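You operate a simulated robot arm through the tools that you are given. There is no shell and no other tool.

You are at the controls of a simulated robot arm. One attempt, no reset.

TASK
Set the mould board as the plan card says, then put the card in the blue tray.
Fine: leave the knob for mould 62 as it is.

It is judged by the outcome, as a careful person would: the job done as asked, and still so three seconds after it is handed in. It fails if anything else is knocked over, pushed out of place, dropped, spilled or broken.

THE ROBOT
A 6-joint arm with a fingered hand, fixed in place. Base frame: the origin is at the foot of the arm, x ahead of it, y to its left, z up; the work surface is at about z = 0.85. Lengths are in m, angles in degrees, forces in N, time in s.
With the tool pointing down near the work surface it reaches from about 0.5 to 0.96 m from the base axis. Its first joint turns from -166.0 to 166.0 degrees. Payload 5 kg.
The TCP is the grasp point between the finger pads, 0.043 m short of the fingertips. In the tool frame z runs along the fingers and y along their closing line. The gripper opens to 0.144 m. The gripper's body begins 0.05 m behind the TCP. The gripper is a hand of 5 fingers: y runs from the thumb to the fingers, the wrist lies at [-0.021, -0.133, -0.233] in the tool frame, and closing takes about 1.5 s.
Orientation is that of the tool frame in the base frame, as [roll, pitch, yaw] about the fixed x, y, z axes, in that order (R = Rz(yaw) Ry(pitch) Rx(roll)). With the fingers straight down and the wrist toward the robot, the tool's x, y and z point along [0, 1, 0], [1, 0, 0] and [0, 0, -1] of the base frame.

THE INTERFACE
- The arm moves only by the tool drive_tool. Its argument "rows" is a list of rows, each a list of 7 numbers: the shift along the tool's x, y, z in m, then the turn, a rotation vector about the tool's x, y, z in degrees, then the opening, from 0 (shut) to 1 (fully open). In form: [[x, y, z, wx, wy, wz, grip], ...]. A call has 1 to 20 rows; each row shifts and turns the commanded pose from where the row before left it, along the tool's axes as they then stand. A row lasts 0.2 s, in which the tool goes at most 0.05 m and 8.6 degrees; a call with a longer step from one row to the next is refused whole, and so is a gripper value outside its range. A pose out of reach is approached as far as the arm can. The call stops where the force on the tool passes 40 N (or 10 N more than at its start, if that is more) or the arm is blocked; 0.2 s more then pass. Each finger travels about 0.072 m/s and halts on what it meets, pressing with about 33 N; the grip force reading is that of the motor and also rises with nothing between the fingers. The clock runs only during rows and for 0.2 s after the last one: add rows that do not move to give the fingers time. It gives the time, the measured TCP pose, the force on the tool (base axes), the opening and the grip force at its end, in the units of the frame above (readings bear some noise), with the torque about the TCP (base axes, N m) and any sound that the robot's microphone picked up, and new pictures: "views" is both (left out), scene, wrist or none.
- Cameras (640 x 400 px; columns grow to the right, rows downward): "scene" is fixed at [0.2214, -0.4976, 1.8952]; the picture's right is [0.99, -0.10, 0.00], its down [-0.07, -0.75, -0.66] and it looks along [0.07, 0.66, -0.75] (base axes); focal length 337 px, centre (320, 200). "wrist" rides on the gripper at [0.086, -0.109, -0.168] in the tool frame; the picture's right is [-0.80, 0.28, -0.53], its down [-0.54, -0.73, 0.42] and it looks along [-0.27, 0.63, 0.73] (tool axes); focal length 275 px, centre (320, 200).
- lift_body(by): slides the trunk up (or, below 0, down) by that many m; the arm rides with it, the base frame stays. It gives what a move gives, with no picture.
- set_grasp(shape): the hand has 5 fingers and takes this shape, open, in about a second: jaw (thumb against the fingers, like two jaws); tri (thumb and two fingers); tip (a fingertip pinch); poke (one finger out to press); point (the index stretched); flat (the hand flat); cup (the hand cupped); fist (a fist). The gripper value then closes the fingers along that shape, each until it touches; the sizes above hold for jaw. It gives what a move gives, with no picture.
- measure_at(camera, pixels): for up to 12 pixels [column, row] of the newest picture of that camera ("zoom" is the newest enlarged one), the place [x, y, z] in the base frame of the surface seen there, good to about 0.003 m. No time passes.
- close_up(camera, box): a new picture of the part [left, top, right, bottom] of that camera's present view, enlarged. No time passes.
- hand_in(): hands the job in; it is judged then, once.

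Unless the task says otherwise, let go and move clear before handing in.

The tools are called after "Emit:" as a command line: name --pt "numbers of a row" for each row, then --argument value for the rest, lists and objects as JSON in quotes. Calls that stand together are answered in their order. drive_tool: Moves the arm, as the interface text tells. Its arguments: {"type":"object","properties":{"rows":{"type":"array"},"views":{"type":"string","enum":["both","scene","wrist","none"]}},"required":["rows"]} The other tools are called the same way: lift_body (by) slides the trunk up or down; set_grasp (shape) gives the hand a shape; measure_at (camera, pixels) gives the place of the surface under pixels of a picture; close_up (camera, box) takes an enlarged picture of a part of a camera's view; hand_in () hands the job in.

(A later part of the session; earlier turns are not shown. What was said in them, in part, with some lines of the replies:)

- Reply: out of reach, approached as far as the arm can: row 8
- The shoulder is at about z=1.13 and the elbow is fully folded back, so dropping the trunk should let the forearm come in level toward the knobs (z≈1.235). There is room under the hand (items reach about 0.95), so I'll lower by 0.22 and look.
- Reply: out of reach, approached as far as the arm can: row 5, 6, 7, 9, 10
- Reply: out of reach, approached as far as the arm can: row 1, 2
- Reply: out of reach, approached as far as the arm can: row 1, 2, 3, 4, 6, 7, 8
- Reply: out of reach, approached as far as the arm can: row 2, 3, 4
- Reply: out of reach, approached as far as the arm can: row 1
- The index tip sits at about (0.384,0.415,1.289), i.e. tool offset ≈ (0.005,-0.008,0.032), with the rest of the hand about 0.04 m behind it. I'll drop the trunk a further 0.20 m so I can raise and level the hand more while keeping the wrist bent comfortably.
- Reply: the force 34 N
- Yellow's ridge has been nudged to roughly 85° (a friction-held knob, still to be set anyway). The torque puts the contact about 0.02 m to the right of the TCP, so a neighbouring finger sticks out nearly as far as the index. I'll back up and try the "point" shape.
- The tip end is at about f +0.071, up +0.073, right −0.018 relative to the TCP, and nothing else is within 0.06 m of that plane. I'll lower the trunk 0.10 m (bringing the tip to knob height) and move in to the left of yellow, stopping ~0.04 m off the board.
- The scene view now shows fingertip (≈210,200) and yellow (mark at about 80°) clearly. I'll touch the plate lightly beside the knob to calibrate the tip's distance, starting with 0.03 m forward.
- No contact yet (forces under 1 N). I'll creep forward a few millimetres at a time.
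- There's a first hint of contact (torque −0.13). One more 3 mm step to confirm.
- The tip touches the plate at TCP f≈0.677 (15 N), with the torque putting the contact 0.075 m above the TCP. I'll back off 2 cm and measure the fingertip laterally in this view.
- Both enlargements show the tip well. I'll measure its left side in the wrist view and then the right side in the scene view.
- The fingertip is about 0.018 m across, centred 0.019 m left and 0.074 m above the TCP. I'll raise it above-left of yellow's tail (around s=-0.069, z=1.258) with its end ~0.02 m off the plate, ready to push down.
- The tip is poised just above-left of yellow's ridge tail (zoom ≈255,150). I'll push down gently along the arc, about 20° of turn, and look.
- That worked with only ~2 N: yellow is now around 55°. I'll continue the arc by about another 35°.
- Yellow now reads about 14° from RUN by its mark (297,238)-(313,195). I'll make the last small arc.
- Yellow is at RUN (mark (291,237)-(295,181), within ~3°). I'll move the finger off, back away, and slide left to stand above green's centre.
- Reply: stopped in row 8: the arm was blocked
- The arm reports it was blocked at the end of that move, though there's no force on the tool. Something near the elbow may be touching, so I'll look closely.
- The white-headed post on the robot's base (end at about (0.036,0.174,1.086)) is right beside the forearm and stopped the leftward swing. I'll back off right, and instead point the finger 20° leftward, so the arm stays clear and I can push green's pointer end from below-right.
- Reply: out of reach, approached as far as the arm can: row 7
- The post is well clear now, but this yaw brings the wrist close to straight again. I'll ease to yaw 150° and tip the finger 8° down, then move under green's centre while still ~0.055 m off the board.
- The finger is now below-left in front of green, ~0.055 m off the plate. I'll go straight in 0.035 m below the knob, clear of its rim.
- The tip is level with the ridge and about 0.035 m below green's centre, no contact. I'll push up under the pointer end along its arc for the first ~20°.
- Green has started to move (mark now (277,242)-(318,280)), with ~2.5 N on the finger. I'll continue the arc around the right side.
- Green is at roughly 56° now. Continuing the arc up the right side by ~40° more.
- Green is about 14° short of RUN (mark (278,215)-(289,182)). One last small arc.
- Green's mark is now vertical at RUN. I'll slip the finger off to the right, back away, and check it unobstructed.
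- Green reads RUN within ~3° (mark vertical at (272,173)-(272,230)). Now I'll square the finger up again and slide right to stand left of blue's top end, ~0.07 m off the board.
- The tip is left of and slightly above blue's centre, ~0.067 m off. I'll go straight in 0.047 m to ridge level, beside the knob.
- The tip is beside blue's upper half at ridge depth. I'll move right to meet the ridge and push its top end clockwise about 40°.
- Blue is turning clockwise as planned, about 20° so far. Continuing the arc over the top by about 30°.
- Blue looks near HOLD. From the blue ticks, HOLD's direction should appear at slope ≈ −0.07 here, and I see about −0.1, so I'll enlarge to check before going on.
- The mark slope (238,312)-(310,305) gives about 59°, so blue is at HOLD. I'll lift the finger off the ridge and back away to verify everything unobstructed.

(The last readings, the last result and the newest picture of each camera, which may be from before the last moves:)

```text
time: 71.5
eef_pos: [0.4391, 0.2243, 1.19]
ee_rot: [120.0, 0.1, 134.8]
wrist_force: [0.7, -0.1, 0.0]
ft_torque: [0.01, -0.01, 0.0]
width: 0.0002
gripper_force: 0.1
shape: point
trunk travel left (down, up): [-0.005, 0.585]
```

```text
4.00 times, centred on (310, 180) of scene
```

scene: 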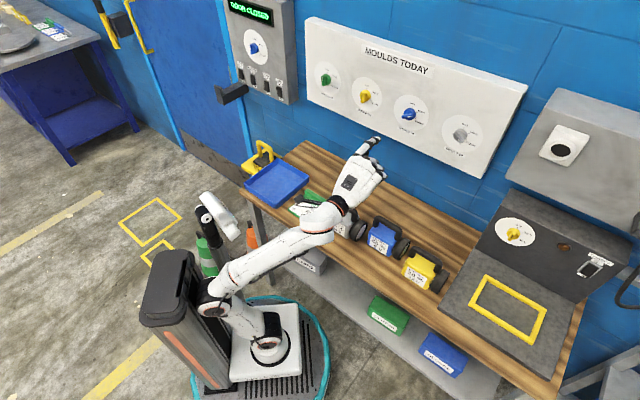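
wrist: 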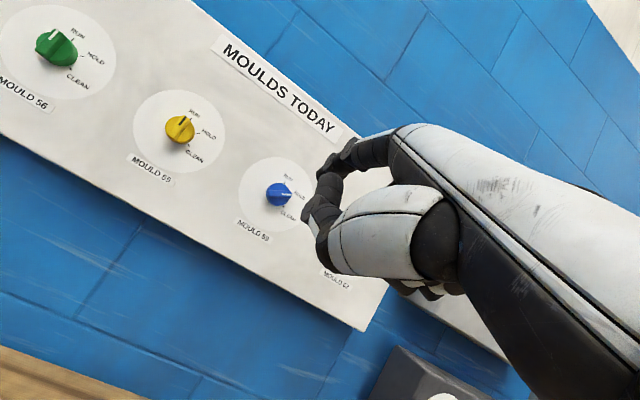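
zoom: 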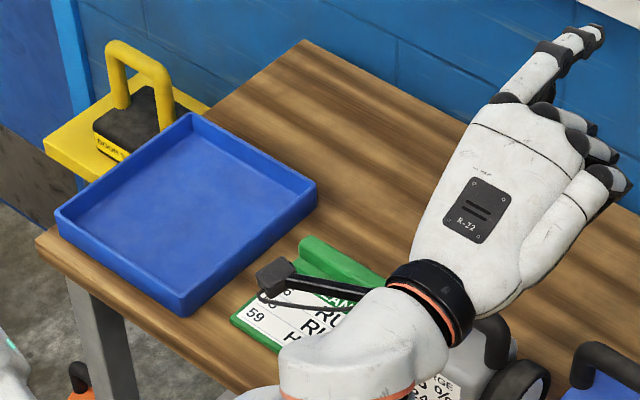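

All three are set and steady: green RUN, yellow RUN, blue HOLD (slope of mark (304,294)-(364,288) ≈ 58°), and grey 62 is untouched. Now the card: I'll switch the hand to jaw, raise the trunk slightly, and measure the tray and card (scene zoom) for the pick.

Emit:
set_grasp --shape "jaw"

Emit:
lift_body --by 0.05

Emit:
drive_tool --pt "0.0324 -0.0116 0.0199 0 0 0 1" --pt "0.0324 -0.0116 0.0199 0 0 0 1" --pt "0.0324 -0.0116 0.0199 0 0 0 1" --pt "0.0324 -0.0116 0.0199 0 0 0 1" --pt "0.0324 -0.0116 0.0199 0 0 0 1" --pt "0.0324 -0.0116 0.0199 0 0 0 1" --pt "0.0324 -0.0116 0.0199 0 0 0 1" --pt "0 0 0 0 0 0 1" --views "both"

```text
time: 72.4
eef_pos: [0.4399, 0.2253, 1.1908]
ee_rot: [120.0, 0.1, 134.9]
wrist_force: [-0.7, 0.4, -0.3]
ft_torque: [0.0, -0.01, -0.03]
width: 0.1437
gripper_force: 0.1
shape: jaw
trunk travel left (down, up): [-0.005, 0.585]
```

```text
time: 73.3
eef_pos: [0.4402, 0.2264, 1.2412]
ee_rot: [120.0, 0.1, 134.8]
wrist_force: [-0.3, -0.4, 0.4]
ft_torque: [0.02, -0.01, -0.02]
width: 0.144
gripper_force: 0.2
shape: jaw
trunk travel left (down, up): [-0.055, 0.535]
```

```text
time: 75.2
eef_pos: [0.3374, 0.442, 1.0988]
ee_rot: [120.0, 0.2, 134.9]
wrist_force: [-0.7, 0.4, 0.2]
ft_torque: [-0.01, 0.04, 0.0]
width: 0.1441
gripper_force: 0.2
shape: jaw
trunk travel left (down, up): [-0.055, 0.535]
```

scene: 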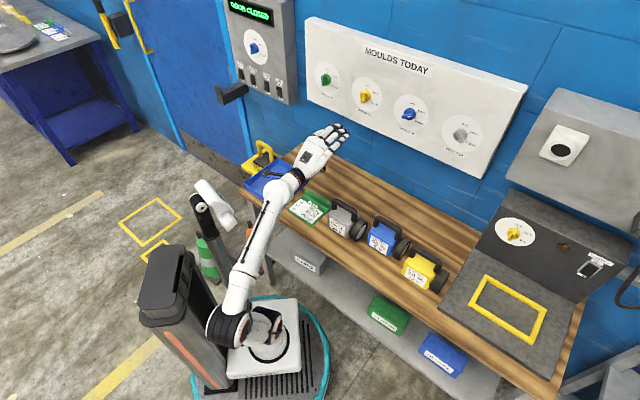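
wrist: 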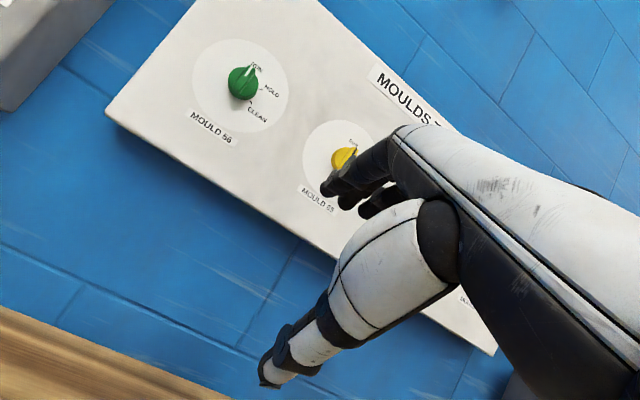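

The hand is over the card region at z=1.10. I'll pitch it down in two stages (to vertical) while lowering a little.

Emit:
drive_tool --pt "0 0 0 7.5 0 0 1" --pt "0 0 0 7.5 0 0 1" --pt "0 0 0 7.5 0 0 1" --pt "0 0 0 7.5 0 0 1" --pt "0 -0.02 0.0346 0 0 0 1" --pt "0 0 0 7.5 0 0 1" --pt "0 0 0 7.5 0 0 1" --pt "0 0 0 7.5 0 0 1" --pt "0 0 0 7.5 0 0 1" --pt "0 0 0 0 0 0 1" --views "both"

Emit:
close_up --camera "scene" --box '[230, 130, 390, 230]'

Emit:
close_up --camera "wrist" --box '[0, 150, 320, 400]'

```text
time: 77.3
eef_pos: [0.334, 0.4419, 1.0609]
ee_rot: [179.9, 0.2, 134.9]
wrist_force: [0.1, 0.0, -1.2]
ft_torque: [-0.04, 0.02, 0.0]
width: 0.1439
gripper_force: 0.0
shape: jaw
trunk travel left (down, up): [-0.055, 0.535]
```

scene: 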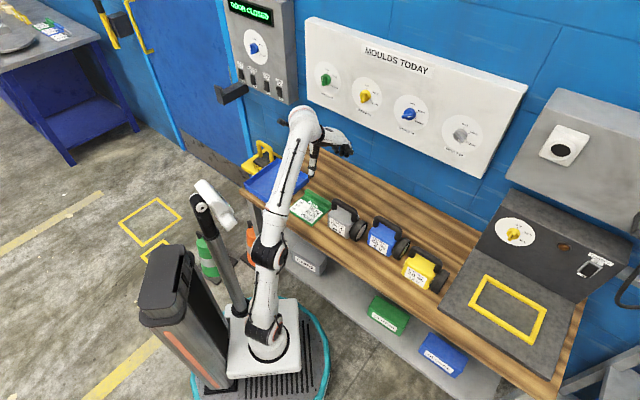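
wrist: 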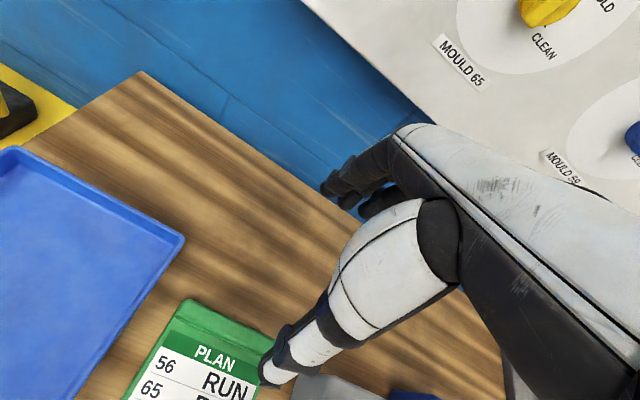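

```text
4.00 times, centred on (310, 180) of scene
```

zoom: 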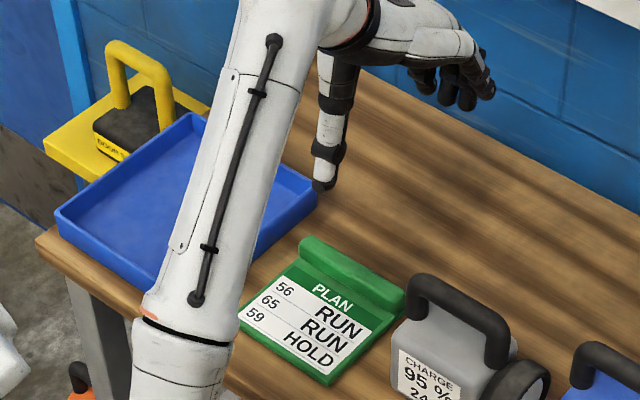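

```text
1.60 times, centred on (160, 275) of wrist
```

zoom: 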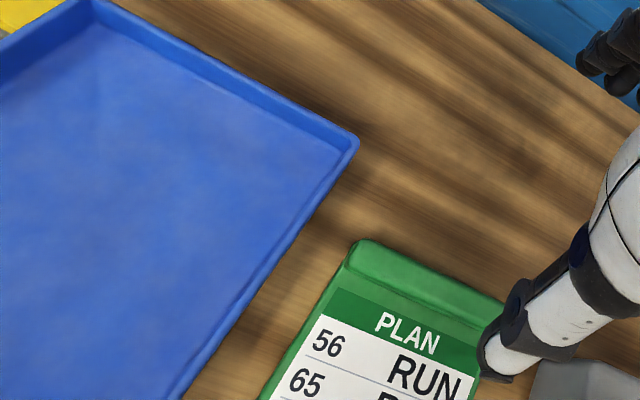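

The hand points straight down now, with the card's green clip bar clear in the wrist zoom (360,245)-(505,310). I'll measure the bar, card surface and tray.

Emit:
measure_at --camera "zoom" --pixels '[[365, 247], [430, 270], [490, 298], [350, 268], [420, 290], [480, 318], [400, 325], [340, 330], [370, 240], [440, 262], [430, 280], [300, 345]]'

Emit:
measure_at --camera "scene" --pixels '[[277, 159], [308, 176], [276, 207], [245, 184], [305, 190], [329, 203], [331, 206], [311, 224], [290, 209], [338, 222], [262, 178], [290, 180]]'

Emit:
measure_at --camera "wrist" --pixels '[[15, 150], [182, 238], [60, 395], [100, 250], [20, 300], [175, 250], [272, 372], [265, 380], [285, 345], [330, 185], [345, 195], [375, 205]]'

```text
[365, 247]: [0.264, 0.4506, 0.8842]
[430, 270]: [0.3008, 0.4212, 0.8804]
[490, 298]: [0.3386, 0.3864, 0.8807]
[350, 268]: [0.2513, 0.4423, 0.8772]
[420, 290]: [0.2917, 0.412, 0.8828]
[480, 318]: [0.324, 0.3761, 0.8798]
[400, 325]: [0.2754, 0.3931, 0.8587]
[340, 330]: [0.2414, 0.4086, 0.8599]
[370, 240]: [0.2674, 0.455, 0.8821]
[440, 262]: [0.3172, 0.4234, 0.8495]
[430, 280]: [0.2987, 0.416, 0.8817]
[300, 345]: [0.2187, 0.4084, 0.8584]
```

```text
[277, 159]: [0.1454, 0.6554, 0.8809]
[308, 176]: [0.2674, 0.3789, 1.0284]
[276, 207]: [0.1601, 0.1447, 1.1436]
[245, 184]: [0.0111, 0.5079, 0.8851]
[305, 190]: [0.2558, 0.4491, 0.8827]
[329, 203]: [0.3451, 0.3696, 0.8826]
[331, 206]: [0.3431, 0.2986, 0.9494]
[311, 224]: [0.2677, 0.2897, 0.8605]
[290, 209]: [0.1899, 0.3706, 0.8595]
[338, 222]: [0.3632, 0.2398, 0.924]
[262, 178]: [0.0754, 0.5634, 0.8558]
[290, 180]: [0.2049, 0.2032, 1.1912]
```

```text
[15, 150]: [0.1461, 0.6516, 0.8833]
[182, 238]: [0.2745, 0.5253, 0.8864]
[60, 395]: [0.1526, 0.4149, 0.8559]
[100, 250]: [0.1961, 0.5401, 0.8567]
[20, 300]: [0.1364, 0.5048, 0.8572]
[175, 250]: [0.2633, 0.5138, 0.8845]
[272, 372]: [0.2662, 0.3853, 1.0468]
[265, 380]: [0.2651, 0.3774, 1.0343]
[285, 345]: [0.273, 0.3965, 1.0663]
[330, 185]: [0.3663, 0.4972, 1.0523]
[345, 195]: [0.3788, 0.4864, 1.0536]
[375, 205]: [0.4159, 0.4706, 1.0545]
```

The bar runs at f≈0.490–0.512 (s −0.135 to −0.02), top z≈0.883, card face 0.860; the tray spans s −0.36…−0.17, f 0.37…0.57 with floor 0.856. I'll raise the trunk 0.07 (keeps the forearm under the post), half-close the jaw and come down over the bar to z≈1.0 to check alignment.

Emit:
lift_body --by 0.07

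Emit:
drive_tool --pt "0 -0.0119 0.0328 0 0 0 0.45" --pt "0 -0.0119 0.0328 0 0 0 0.45" --pt "0 -0.0119 0.0328 0 0 0 0.45" --pt "0 -0.0119 0.0328 0 0 0 0.45" --pt "0 0 0 0 0 0 0.45" --pt "0 0 0 0 0 0 0.45" --views "both"

Emit:
close_up --camera "scene" --box '[260, 130, 388, 230]'

Emit:
close_up --camera "wrist" --box '[180, 150, 420, 400]'

```text
time: 78.4
eef_pos: [0.3348, 0.4421, 1.1319]
ee_rot: [179.8, 0.2, 134.8]
wrist_force: [0.4, 0.4, -0.4]
ft_torque: [0.0, -0.01, -0.01]
width: 0.144
gripper_force: 0.0
shape: jaw
trunk travel left (down, up): [-0.125, 0.465]
```

```text
time: 79.8
eef_pos: [0.3003, 0.41, 1.0016]
ee_rot: [179.9, 0.3, 134.9]
wrist_force: [0.4, -0.1, -0.9]
ft_torque: [0.04, -0.02, 0.01]
width: 0.0653
gripper_force: 0.0
shape: jaw
trunk travel left (down, up): [-0.125, 0.465]
```

scene: 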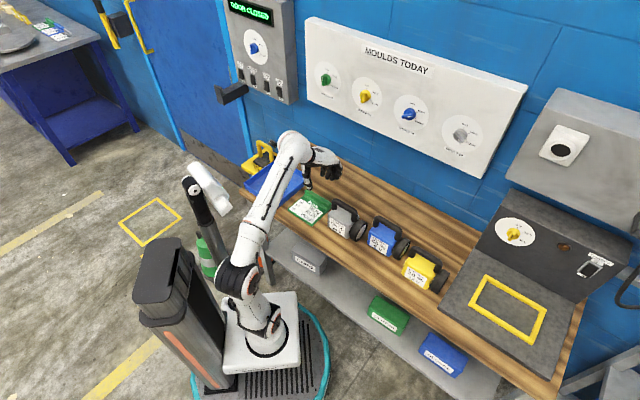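
wrist: 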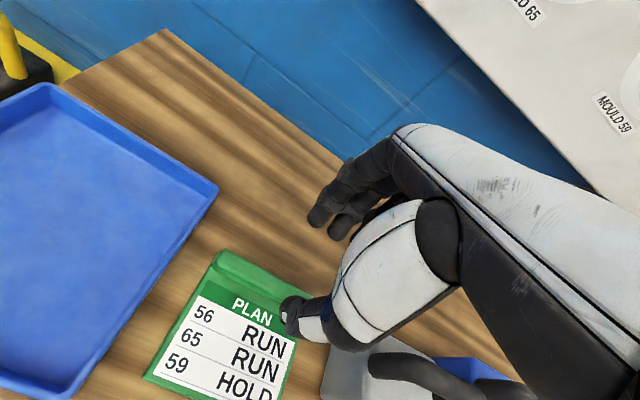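

```text
4.00 times, centred on (324, 180) of scene
```

zoom: 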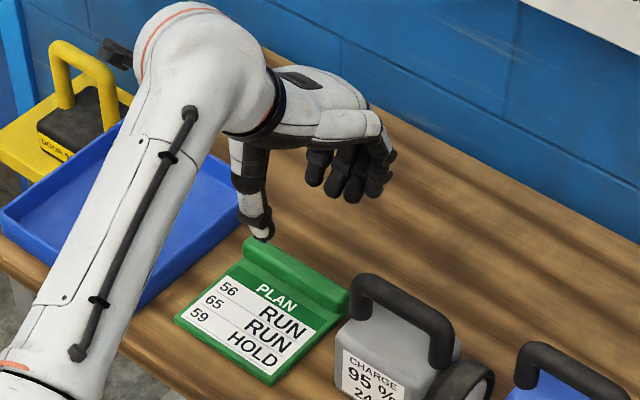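

```text
1.60 times, centred on (300, 275) of wrist
```

zoom: 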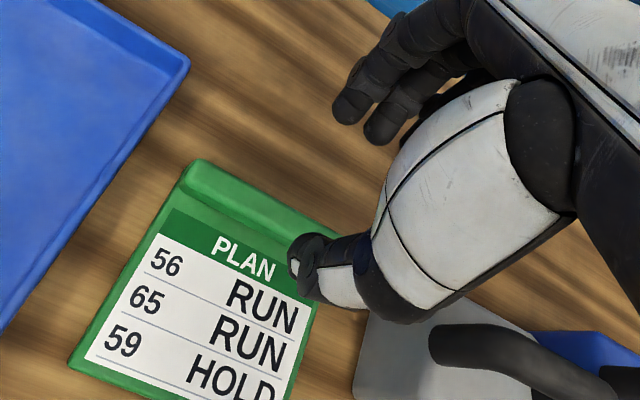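

The jaw is half closed above the bar. I'll measure the thumb and finger tips to check that they straddle it.

Emit:
measure_at --camera "zoom" --pixels '[[293, 265], [300, 245], [320, 240], [345, 110], [360, 90], [378, 135], [395, 115], [340, 125], [310, 290], [200, 175], [260, 195], [320, 230]]'

Emit:
measure_at --camera "scene" --pixels '[[325, 189], [324, 186], [338, 176], [346, 178], [351, 179], [356, 177], [341, 180], [330, 190]]'

```text
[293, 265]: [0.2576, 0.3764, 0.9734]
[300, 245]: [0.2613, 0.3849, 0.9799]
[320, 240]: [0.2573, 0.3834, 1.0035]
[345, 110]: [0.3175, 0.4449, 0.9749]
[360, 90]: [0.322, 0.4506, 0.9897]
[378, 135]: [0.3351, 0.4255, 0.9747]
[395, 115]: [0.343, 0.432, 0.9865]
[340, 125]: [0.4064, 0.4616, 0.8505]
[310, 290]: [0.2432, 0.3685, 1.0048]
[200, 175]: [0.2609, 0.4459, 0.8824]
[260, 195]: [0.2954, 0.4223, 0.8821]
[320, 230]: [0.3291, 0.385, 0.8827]
```

```text
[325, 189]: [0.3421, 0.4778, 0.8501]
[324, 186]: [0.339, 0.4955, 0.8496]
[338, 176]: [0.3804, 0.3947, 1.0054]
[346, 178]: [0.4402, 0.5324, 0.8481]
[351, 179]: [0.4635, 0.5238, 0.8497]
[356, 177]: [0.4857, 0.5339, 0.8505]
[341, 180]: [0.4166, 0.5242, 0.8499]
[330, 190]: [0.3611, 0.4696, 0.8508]
```

The tips sit at f −0.04 and +0.035 around the TCP, straddling the bar (f≈0.503 vs TCP 0.502). I'll descend 0.093 m around it.

Emit:
drive_tool --pt "0 0 0.031 0 0 0 0.45" --pt "0 0 0.031 0 0 0 0.45" --pt "0 0 0.021 0 0 0 0.45" --pt "0 0 0.01 0 0 0 0.45" --pt "0 0 0 0 0 0 0.45" --views "both"

Emit:
close_up --camera "wrist" --box '[200, 150, 420, 370]'

Emit:
close_up --camera "scene" --box '[275, 150, 371, 220]'

```text
time: 81.0
eef_pos: [0.301, 0.4088, 0.9098]
ee_rot: [179.9, 0.1, 134.9]
wrist_force: [0.3, 0.5, -0.1]
ft_torque: [-0.02, 0.02, 0.02]
width: 0.0654
gripper_force: 0.0
shape: jaw
trunk travel left (down, up): [-0.125, 0.465]
```

scene: 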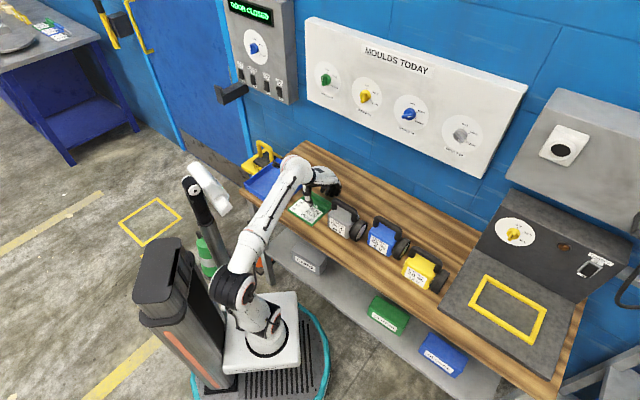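
wrist: 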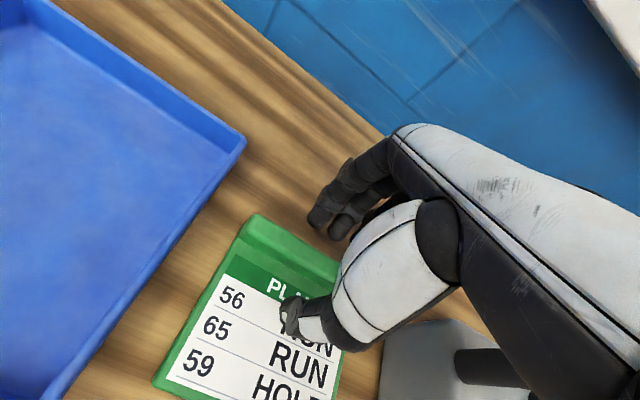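

```text
1.82 times, centred on (310, 260) of wrist
```

zoom: 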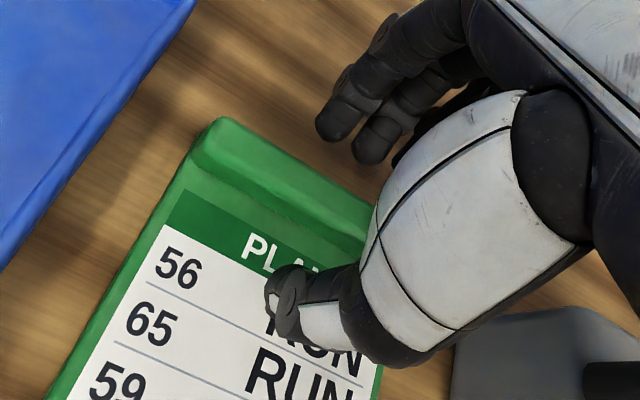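

```text
5.71 times, centred on (323, 185) of scene
```

zoom: 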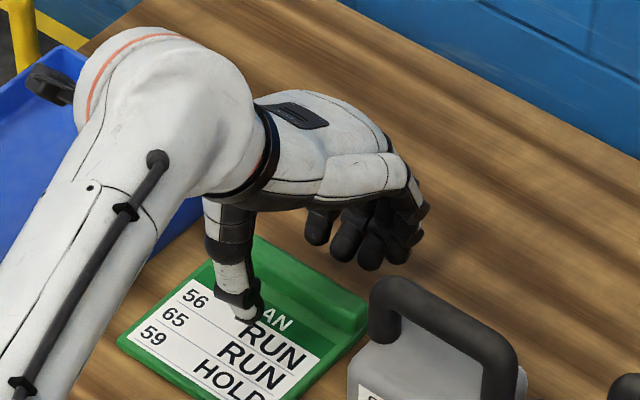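

The bar is between thumb and fingers with nothing touching. Before closing I'll check the gap between the outermost finger and the grey battery.

Emit:
measure_at --camera "zoom" --pixels '[[375, 285], [352, 355], [372, 320], [405, 285], [380, 345], [408, 240], [418, 212], [370, 255], [345, 245], [320, 225], [245, 310], [360, 300]]'

```text
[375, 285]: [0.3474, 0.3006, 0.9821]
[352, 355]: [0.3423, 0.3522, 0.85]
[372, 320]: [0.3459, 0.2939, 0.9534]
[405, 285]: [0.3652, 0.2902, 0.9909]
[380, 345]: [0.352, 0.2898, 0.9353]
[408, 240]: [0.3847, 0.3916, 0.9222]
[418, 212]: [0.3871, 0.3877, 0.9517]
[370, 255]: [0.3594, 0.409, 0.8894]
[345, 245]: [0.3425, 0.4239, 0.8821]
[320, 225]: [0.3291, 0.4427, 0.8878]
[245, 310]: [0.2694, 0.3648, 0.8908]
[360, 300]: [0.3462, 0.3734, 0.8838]
```

There's about 0.03 m between the outer finger and the battery handle. I'll lower 5 mm more and close on the bar.

Emit:
drive_tool --pt "0 0 0.005 0 0 0 0.45" --pt "0 0 0 0 0 0 0.3" --pt "0 0 0 0 0 0 0.2" --pt "0 0 0 0 0 0 0.1" --pt "0 0 0 0 0 0 0" --pt "0 0 0 0 0 0 0" --pt "0 0 0 0 0 0 0" --pt "0 0 0 0 0 0 0" --views "both"

Emit:
close_up --camera "wrist" --box '[200, 150, 420, 370]'

Emit:
close_up --camera "scene" --box '[275, 150, 371, 220]'

```text
time: 82.8
eef_pos: [0.3002, 0.4083, 0.9042]
ee_rot: [179.8, 0.2, 134.9]
wrist_force: [-1.5, -2.6, 14.4]
ft_torque: [-0.2, 0.19, 0.15]
width: 0.0188
gripper_force: 32.5
shape: jaw
trunk travel left (down, up): [-0.125, 0.465]
```

scene: 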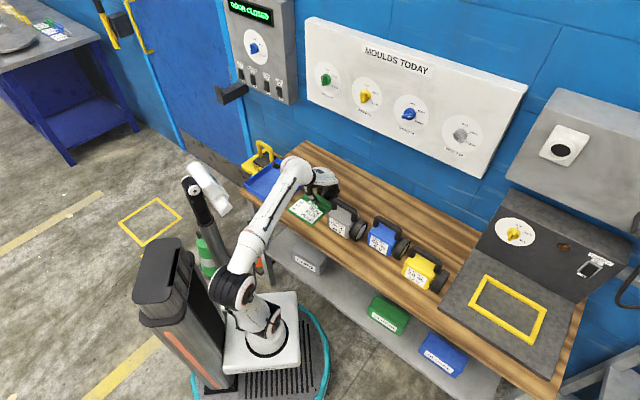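
wrist: 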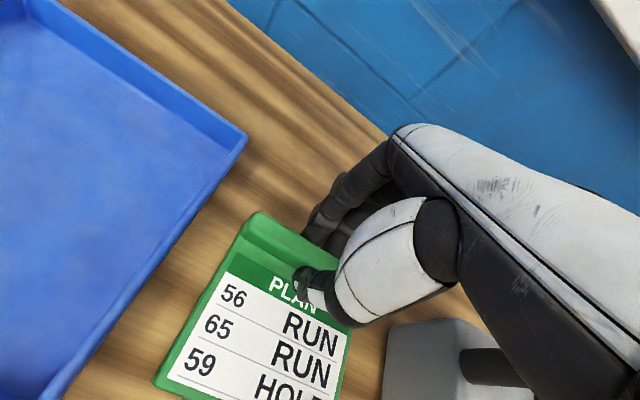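

```text
1.82 times, centred on (310, 260) of wrist
```

zoom: 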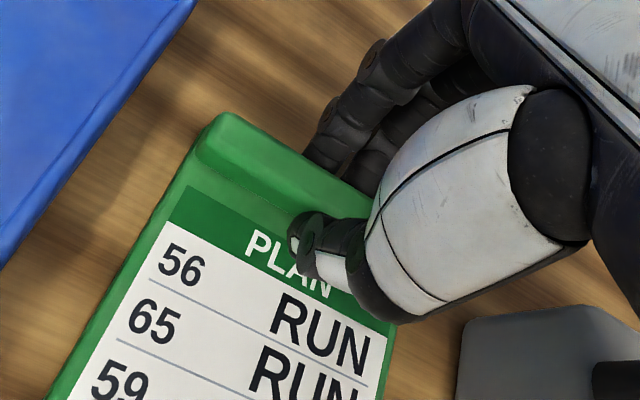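

```text
5.71 times, centred on (323, 185) of scene
```

zoom: 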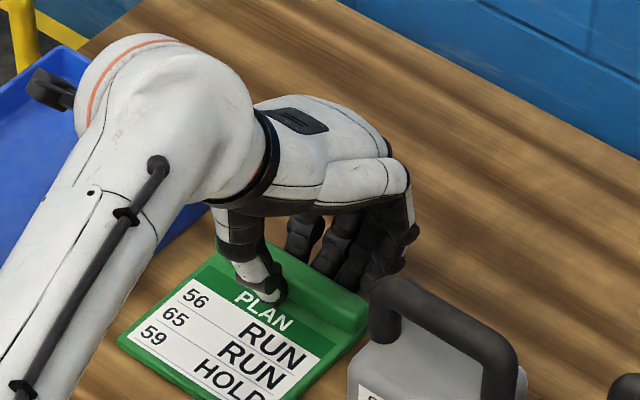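

The jaw has closed on the bar (width 0.019, 32.5 N). I'll lift slowly 3 cm and check that the card comes with it.

Emit:
drive_tool --pt "0 0 -0.005 0 0 0 0" --pt "0 0 -0.005 0 0 0 0" --pt "0 0 -0.01 0 0 0 0" --pt "0 0 -0.01 0 0 0 0" --pt "0 0 0 0 0 0 0" --views "both"

Emit:
close_up --camera "scene" --box '[275, 150, 371, 220]'

```text
time: 84.0
eef_pos: [0.3008, 0.4098, 0.9328]
ee_rot: [179.9, 0.2, 134.9]
wrist_force: [-0.6, 0.2, -0.7]
ft_torque: [0.02, -0.02, 0.03]
width: 0.0185
gripper_force: 33.6
shape: jaw
trunk travel left (down, up): [-0.125, 0.465]
```

scene: 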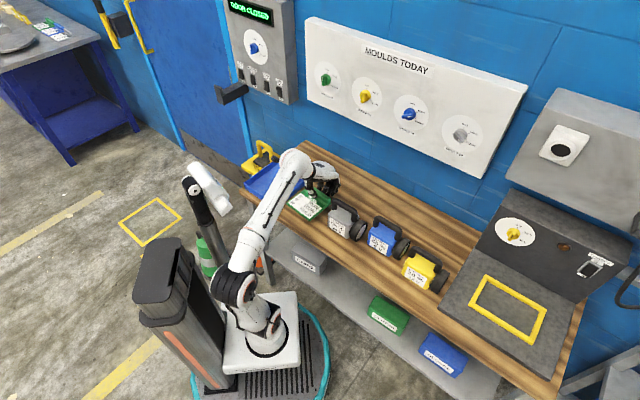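
wrist: 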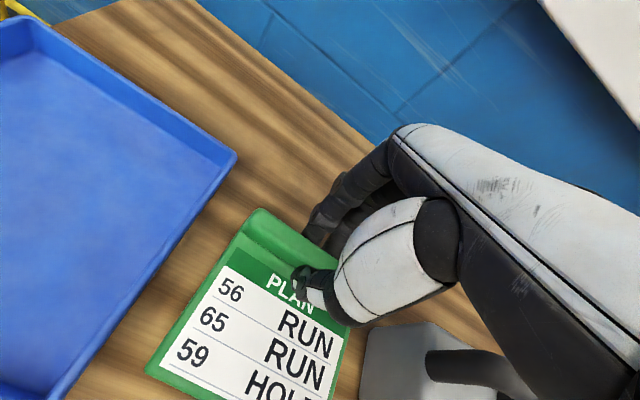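

```text
5.71 times, centred on (323, 185) of scene
```

zoom: 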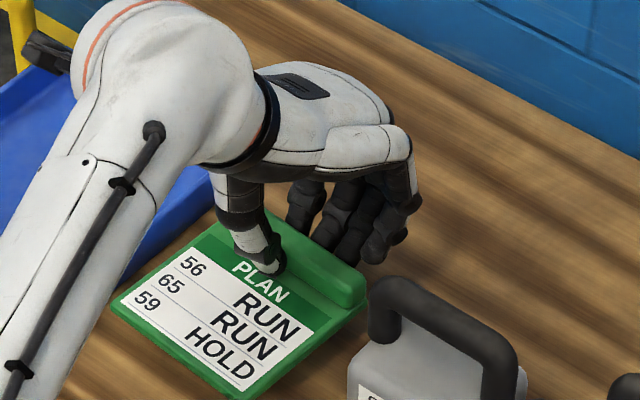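

The card lifted with the hand, held level. I'll measure its height and tilt before carrying it over the tray rim (0.885).

Emit:
measure_at --camera "zoom" --pixels '[[118, 305], [242, 388], [180, 280], [230, 350], [200, 240], [310, 320], [350, 290], [335, 320]]'

```text
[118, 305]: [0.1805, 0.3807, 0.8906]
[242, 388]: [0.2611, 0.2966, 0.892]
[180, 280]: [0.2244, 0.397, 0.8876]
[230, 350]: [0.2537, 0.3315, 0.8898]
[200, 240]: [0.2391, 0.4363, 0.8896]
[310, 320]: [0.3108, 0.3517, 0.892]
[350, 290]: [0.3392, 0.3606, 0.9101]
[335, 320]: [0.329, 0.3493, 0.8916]
```

The card is level at z≈0.89, centred at s≈−0.081, f≈0.455. I'll raise the trunk 0.05 m to lift it clear of the tray rim, then slide left 0.185 m to centre it over the tray.

Emit:
lift_body --by 0.05

Emit:
drive_tool --pt "0.031 0 0 0 0 0 0" --pt "0.031 0 0 0 0 0 0" --pt "0.031 0 0 0 0 0 0" --pt "0 0 0 0 0 0 0" --views "both"

```text
time: 85.0
eef_pos: [0.3006, 0.4095, 0.9833]
ee_rot: [179.8, 0.1, 135.0]
wrist_force: [-0.6, 0.7, -1.4]
ft_torque: [0.04, -0.01, 0.02]
width: 0.0186
gripper_force: 33.0
shape: jaw
trunk travel left (down, up): [-0.175, 0.415]
```

```text
time: 86.0
eef_pos: [0.2365, 0.4727, 0.9838]
ee_rot: [179.9, 0.1, 134.8]
wrist_force: [-0.3, 0.8, -0.9]
ft_torque: [0.04, -0.01, -0.02]
width: 0.0185
gripper_force: 33.0
shape: jaw
trunk travel left (down, up): [-0.175, 0.415]
```

scene: 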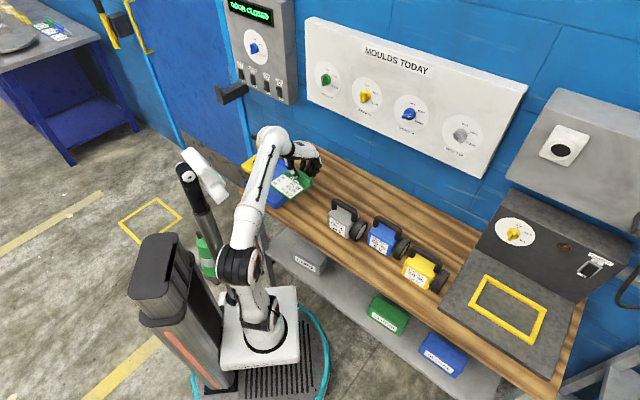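
wrist: 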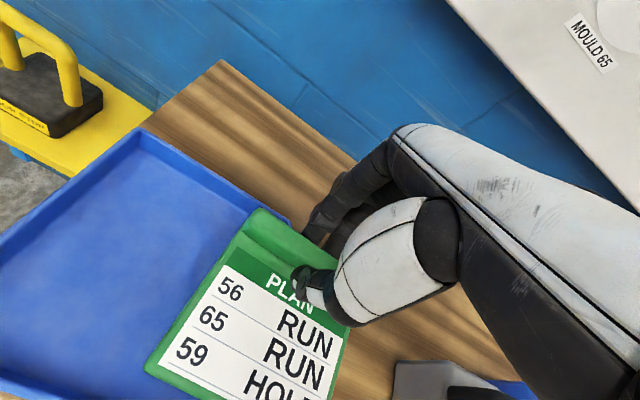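

The card is halfway across, and there's clearance to the post at (215,185). I'll continue the remaining 0.092 m.

Emit:
drive_tool --pt "0.023 0 0 0 0 0 0" --pt "0.023 0 0 0 0 0 0" --pt "0.023 0 0 0 0 0 0" --pt "0.023 0 0 0 0 0 0" --pt "0 0 0 0 0 0 0" --views "both"

Emit:
close_up --camera "scene" --box '[220, 130, 348, 230]'

Emit:
close_up --camera "scene" --box '[150, 110, 310, 290]'

```text
time: 87.2
eef_pos: [0.1696, 0.5399, 0.9832]
ee_rot: [179.9, 0.2, 134.8]
wrist_force: [-0.2, 0.0, -0.6]
ft_torque: [0.03, 0.0, 0.01]
width: 0.0183
gripper_force: 32.5
shape: jaw
trunk travel left (down, up): [-0.175, 0.415]
```

scene: 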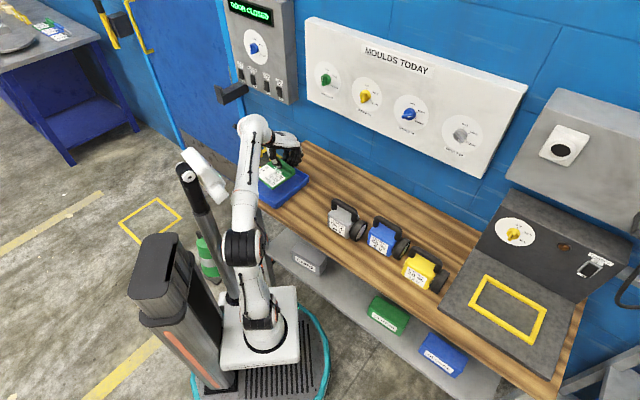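
wrist: 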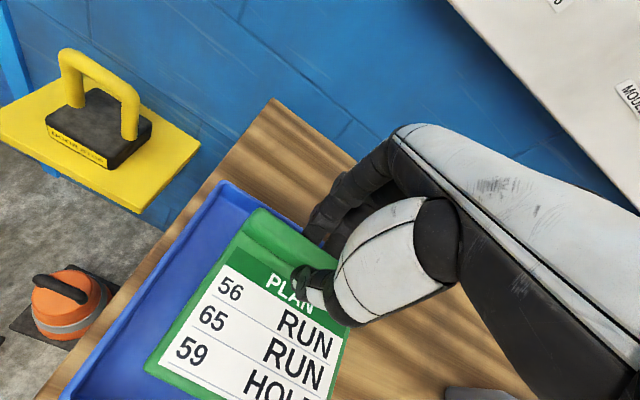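

```text
4.00 times, centred on (284, 180) of scene
```

zoom: 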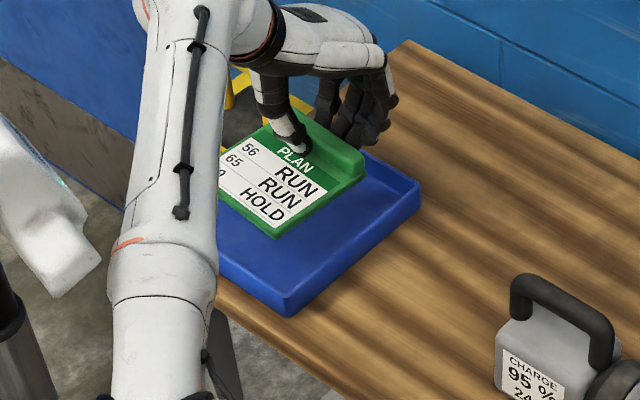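

```text
2.22 times, centred on (230, 200) of scene
```

zoom: 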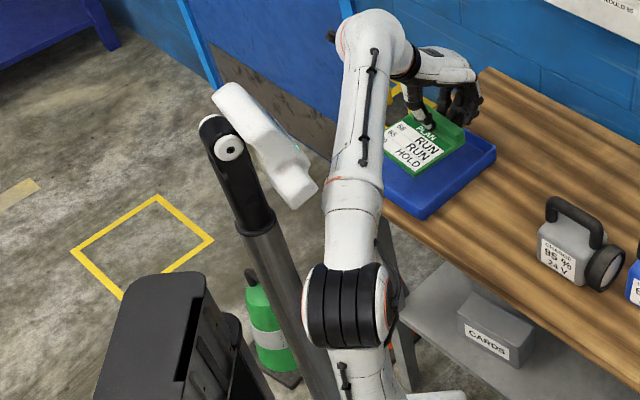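

The card is over the tray. I'll measure tray corners and card edges in this view to confirm that it will drop inside the rim.

Emit:
measure_at --camera "scene" --pixels '[[292, 206], [324, 176], [292, 203], [320, 177], [288, 189], [309, 172], [298, 196], [312, 182], [276, 199]]'

Emit:
measure_at --camera "wrist" --pixels '[[226, 184], [70, 385], [215, 200], [120, 370], [155, 360], [258, 215], [245, 215], [140, 330], [330, 395], [345, 330]]'

```text
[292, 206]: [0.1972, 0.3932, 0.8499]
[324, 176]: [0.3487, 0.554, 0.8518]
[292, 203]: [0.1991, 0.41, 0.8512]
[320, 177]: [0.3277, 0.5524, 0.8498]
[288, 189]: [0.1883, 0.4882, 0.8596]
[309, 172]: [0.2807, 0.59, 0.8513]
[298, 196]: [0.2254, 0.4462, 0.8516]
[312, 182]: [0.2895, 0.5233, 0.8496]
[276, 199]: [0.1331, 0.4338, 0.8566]
```

```text
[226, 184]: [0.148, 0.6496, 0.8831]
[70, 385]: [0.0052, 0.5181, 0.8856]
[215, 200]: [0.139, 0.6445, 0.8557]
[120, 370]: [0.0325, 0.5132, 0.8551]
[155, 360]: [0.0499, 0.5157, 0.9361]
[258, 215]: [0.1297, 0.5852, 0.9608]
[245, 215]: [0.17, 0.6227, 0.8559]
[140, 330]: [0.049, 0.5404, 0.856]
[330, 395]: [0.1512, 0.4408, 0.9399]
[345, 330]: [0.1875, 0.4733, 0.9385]
```

The card spans s −0.33…−0.20 inside the tray's −0.35…−0.185, with a little less room at the near side, so I'll shift 8 mm away and lower it to just above the tray floor.

Emit:
drive_tool --pt "0 0.008 0 0 0 0 0" --pt "0 0 0.02 0 0 0 0" --pt "0 0 0.02 0 0 0 0" --pt "0 0 0.02 0 0 0 0" --pt "0 0 0.007 0 0 0 0" --pt "0 0 0 0 0 0 0" --views "both"

Emit:
close_up --camera "wrist" --box '[60, 150, 400, 400]'

Emit:
close_up --camera "scene" --box '[220, 130, 348, 230]'

```text
time: 88.5
eef_pos: [0.1774, 0.5446, 0.9157]
ee_rot: [179.9, 0.1, 134.8]
wrist_force: [-0.5, 0.4, -0.8]
ft_torque: [0.04, -0.02, 0.01]
width: 0.0186
gripper_force: 32.9
shape: jaw
trunk travel left (down, up): [-0.175, 0.415]
```

scene: 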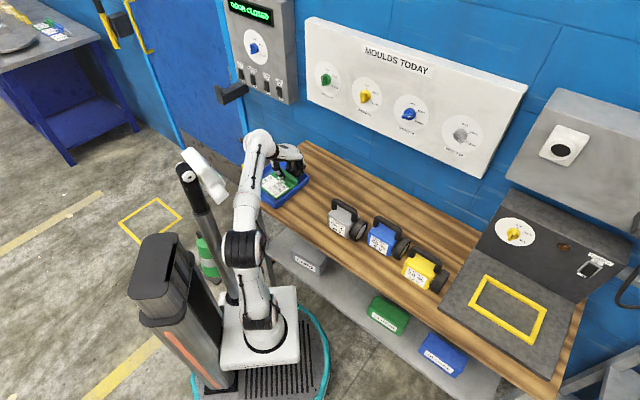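
wrist: 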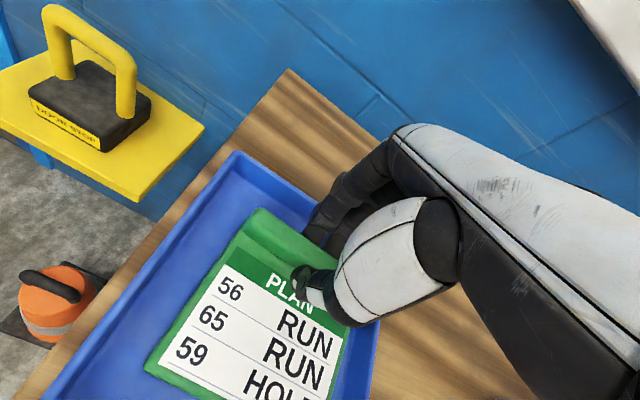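

```text
1.60 times, centred on (230, 275) of wrist
```

zoom: 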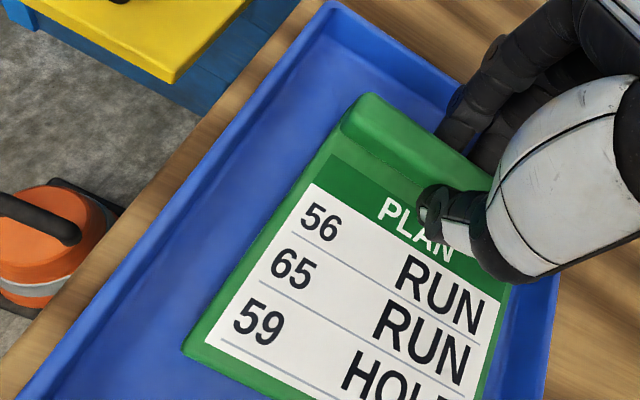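

```text
4.00 times, centred on (284, 180) of scene
```

zoom: 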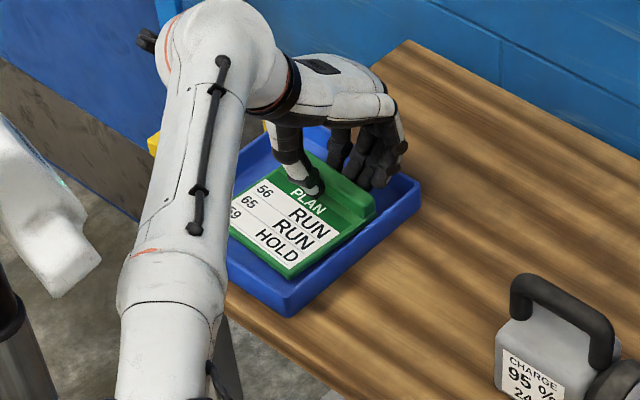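

The card is inside the rim, about 7 mm above the floor. I'll lower gently until it just rests.

Emit:
drive_tool --pt "0 0 0.003 0 0 0 0" --pt "0 0 0.002 0 0 0 0" --pt "0 0 0 0 0 0 0" --views "none"

```text
time: 89.3
eef_pos: [0.1773, 0.5458, 0.9105]
ee_rot: [179.8, 0.2, 134.9]
wrist_force: [0.1, 0.2, -1.3]
ft_torque: [0.04, 0.04, 0.01]
width: 0.0186
gripper_force: 32.6
shape: jaw
trunk travel left (down, up): [-0.175, 0.415]
```

Emit:
drive_tool --pt "0 0 0.002 0 0 0 0" --pt "0 0 0 0 0 0 0" --views "wrist"

Emit:
measure_at --camera "wrist" --pixels '[[160, 365], [200, 270], [240, 390], [300, 330], [140, 340], [110, 340], [345, 345], [362, 360]]'

```text
time: 90.0
eef_pos: [0.1768, 0.5445, 0.9108]
ee_rot: [179.8, 0.2, 135.0]
wrist_force: [-0.3, -0.1, 7.8]
ft_torque: [-0.01, 0.18, 0.02]
width: 0.0186
gripper_force: 33.2
shape: jaw
trunk travel left (down, up): [-0.175, 0.415]
```

wrist: 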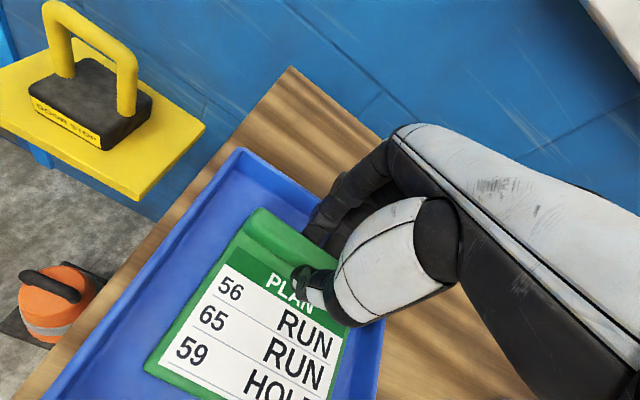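

```text
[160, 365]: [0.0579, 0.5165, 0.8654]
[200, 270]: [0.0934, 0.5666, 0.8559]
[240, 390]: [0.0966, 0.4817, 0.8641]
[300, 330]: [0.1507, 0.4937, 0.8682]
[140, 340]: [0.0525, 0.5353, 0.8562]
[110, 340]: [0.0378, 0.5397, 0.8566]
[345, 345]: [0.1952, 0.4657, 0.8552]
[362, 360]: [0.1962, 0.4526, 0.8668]
```

The card now rests on the tray floor (7.8 N upward, card face at z≈0.865). I'll open just enough to free the bar, then rise straight up.

Emit:
drive_tool --pt "0 0 -0.001 0 0 0 0.15" --pt "0 0 0 0 0 0 0.25" --pt "0 0 0 0 0 0 0.28" --pt "0 0 0 0 0 0 0.28" --pt "0 0 0 0 0 0 0.28" --views "both"

Emit:
close_up --camera "scene" --box '[240, 140, 336, 215]'

Emit:
close_up --camera "wrist" --box '[180, 150, 420, 350]'

```text
time: 91.2
eef_pos: [0.1758, 0.5442, 0.9101]
ee_rot: [179.9, 0.2, 134.8]
wrist_force: [-3.5, -3.7, 7.2]
ft_torque: [-0.08, 0.04, -0.11]
width: 0.0386
gripper_force: 0.0
shape: jaw
trunk travel left (down, up): [-0.175, 0.415]
```

scene: 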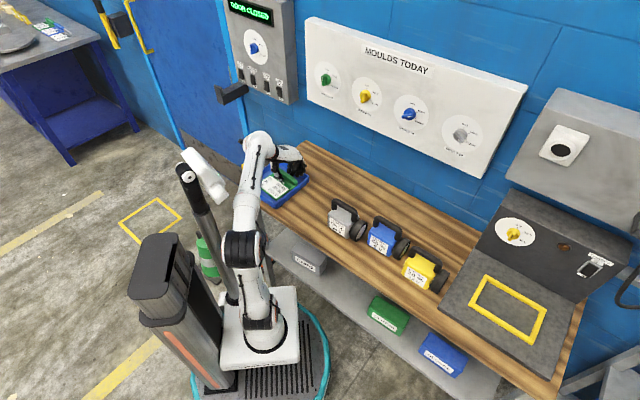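
wrist: 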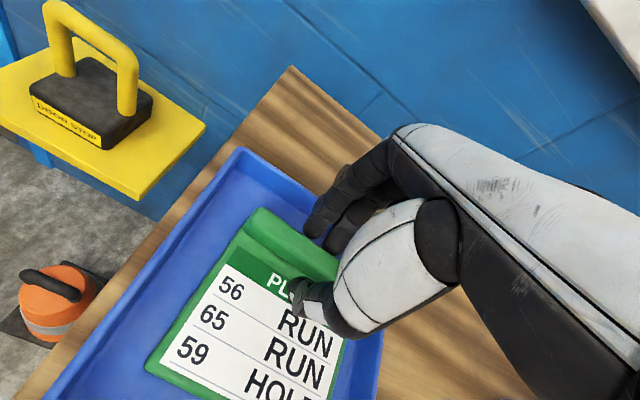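

```text
5.33 times, centred on (288, 178) of scene
```

zoom: 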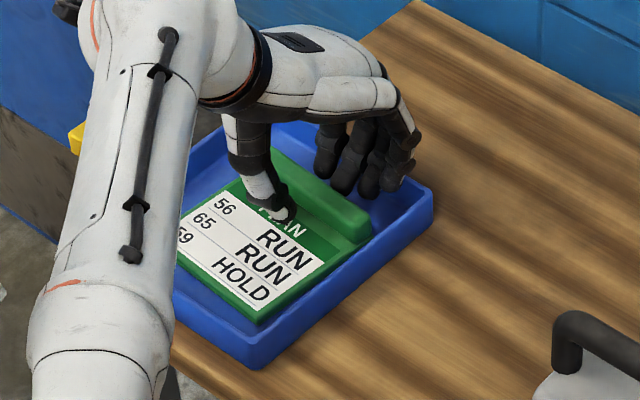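

```text
2.00 times, centred on (300, 250) of wrist
```

zoom: 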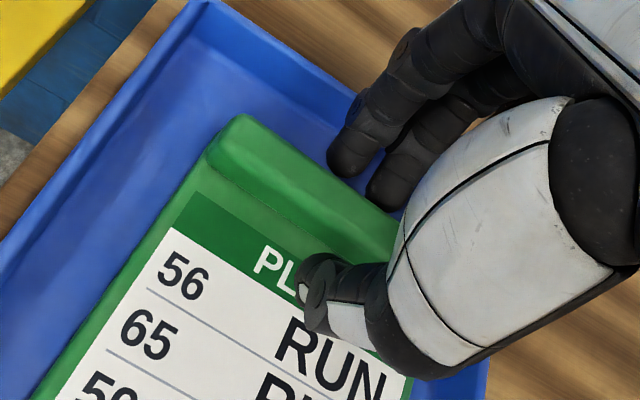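

The bar is free (width 0.039, no grip force), with the fingertips lightly touching the tray floor. I'll rise straight up and check that the card and tray stay put.

Emit:
drive_tool --pt "0 0 -0.004 0 0 0 0.28" --pt "0 0 -0.008 0 0 0 0.28" --pt "0 0 -0.015 0 0 0 0.28" --pt "0 0 -0.02 0 0 0 0.28" --pt "0 0 -0.03 0 0 0 0.28" --pt "0 0 -0.03 0 0 0 0.28" --pt "0 0 0 0 0 0 0.28" --views "both"

Emit:
close_up --camera "scene" --box '[240, 140, 336, 215]'

```text
time: 92.8
eef_pos: [0.1767, 0.5438, 1.0176]
ee_rot: [179.8, 0.2, 134.9]
wrist_force: [0.3, 0.3, 0.3]
ft_torque: [0.0, 0.0, -0.01]
width: 0.0401
gripper_force: 0.1
shape: jaw
trunk travel left (down, up): [-0.175, 0.415]
```

scene: 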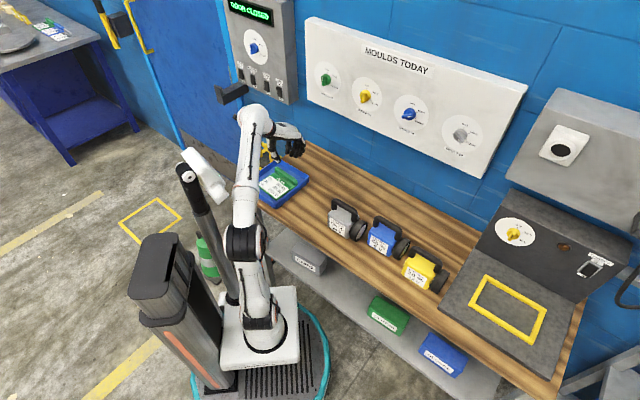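
wrist: 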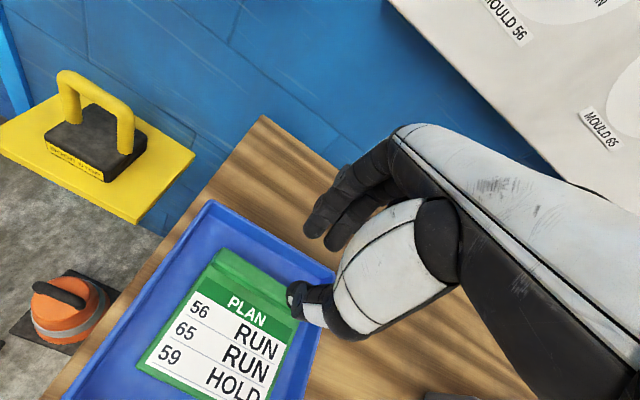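

```text
5.33 times, centred on (288, 178) of scene
```

zoom: 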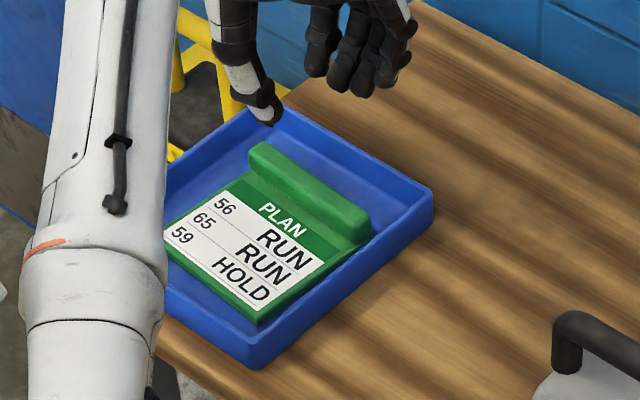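

The card lies flat inside the tray with clearance all round, and nothing moved. I'll move the hand clear to the right and back, then do a last check of the board.

Emit:
drive_tool --pt "0 0 -0.03 0 0 0 0.28" --pt "-0.035 0 -0.01 0 0 0 0.28" --pt "-0.035 0 0 0 0 0 0.28" --pt "-0.035 0 0 0 0 0 0.28" --pt "-0.035 0 0 0 0 0 0.28" --pt "-0.035 0 0 0 0 0 0.28" --pt "0 0 0 0 0 0 0.28" --views "both"

Emit:
close_up --camera "scene" --box '[302, 50, 494, 170]'

Emit:
close_up --camera "scene" --box '[340, 80, 388, 110]'

Emit:
close_up --camera "scene" --box '[438, 115, 486, 145]'

Emit:
close_up --camera "scene" --box '[220, 130, 380, 230]'

```text
time: 94.3
eef_pos: [0.2999, 0.4197, 1.0573]
ee_rot: [179.9, 0.2, 134.9]
wrist_force: [-0.4, 0.3, -0.4]
ft_torque: [0.05, 0.01, 0.01]
width: 0.0402
gripper_force: 0.1
shape: jaw
trunk travel left (down, up): [-0.175, 0.415]
```

scene: 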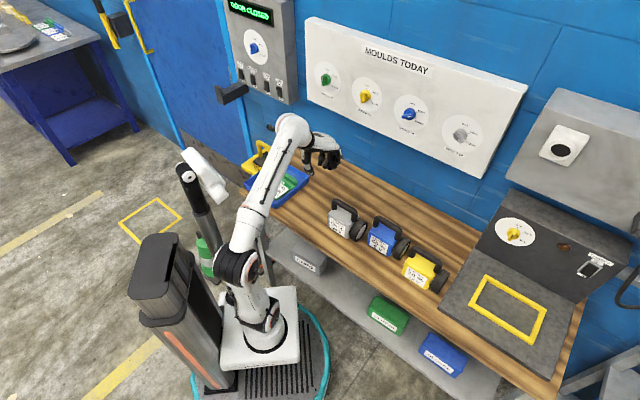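
wrist: 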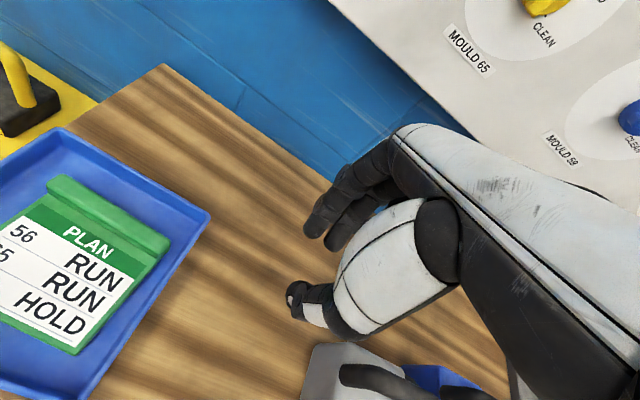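

```text
3.33 times, centred on (398, 110) of scene
```

zoom: 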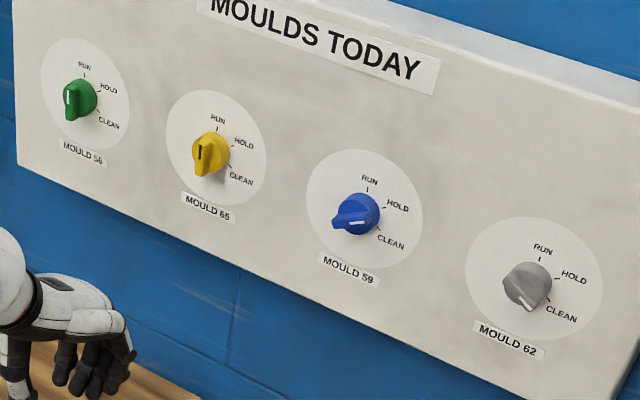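

```text
13.33 times, centred on (364, 95) of scene
```

zoom: 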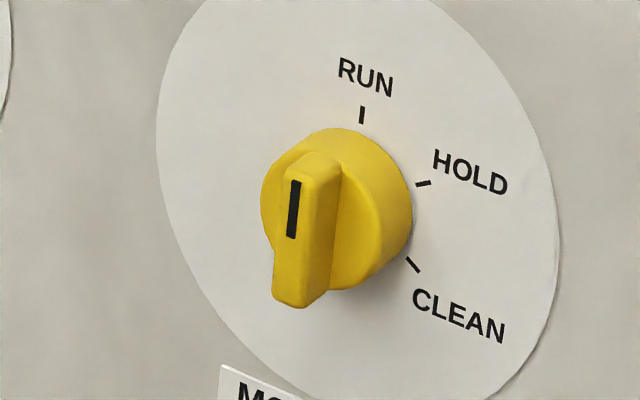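

```text
13.33 times, centred on (462, 130) of scene
```

zoom: 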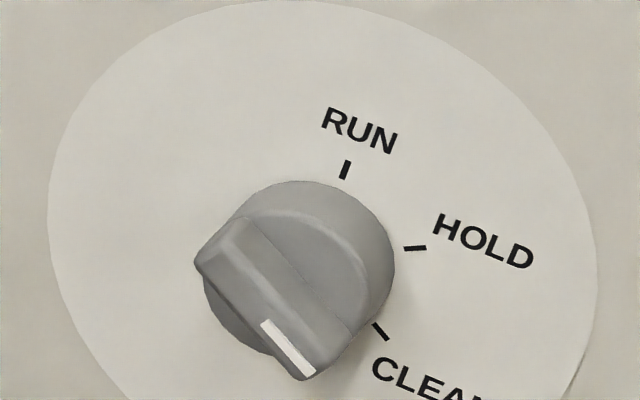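

```text
4.00 times, centred on (300, 180) of scene
```

zoom: 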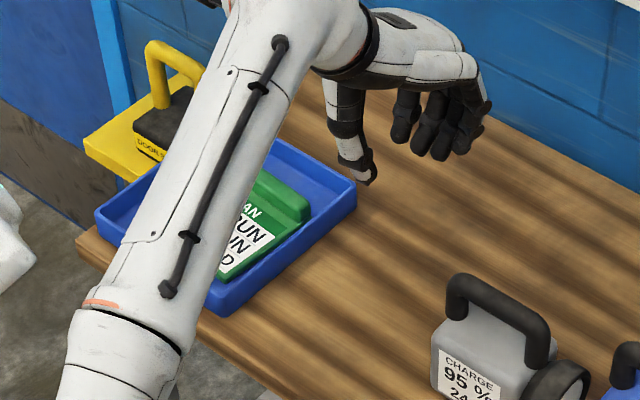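

Everything checks out: green (56) and yellow (65) at RUN, blue (59) at HOLD, grey (62) unchanged at CLEAN, the card flat in the blue tray, and the hand clear. I'll hand the job in.

Emit:
hand_in

```text
The job is handed in.
```

The mould board is set as the plan card says, the card is lying flat in the blue tray, and the job is handed in.

| Mould | Knob | Setting |
|---|---|---|
| 56 | green | RUN |
| 65 | yellow | RUN |
| 59 | blue | HOLD |
| 62 | grey | not touched; still at CLEAN |

The three knobs I turned sit within about 3° of their marks, going by the last pictures.

- **Yellow knob:** on my first approach a knuckle pushed it the wrong way, with about 33 N on the hand. I turned it back and set it to RUN afterwards.
- **Forearm:** at one point the arm was stopped when its forearm came up against the post on its own base. I backed off and went around it.

In the final pictures nothing else looked moved or knocked over.
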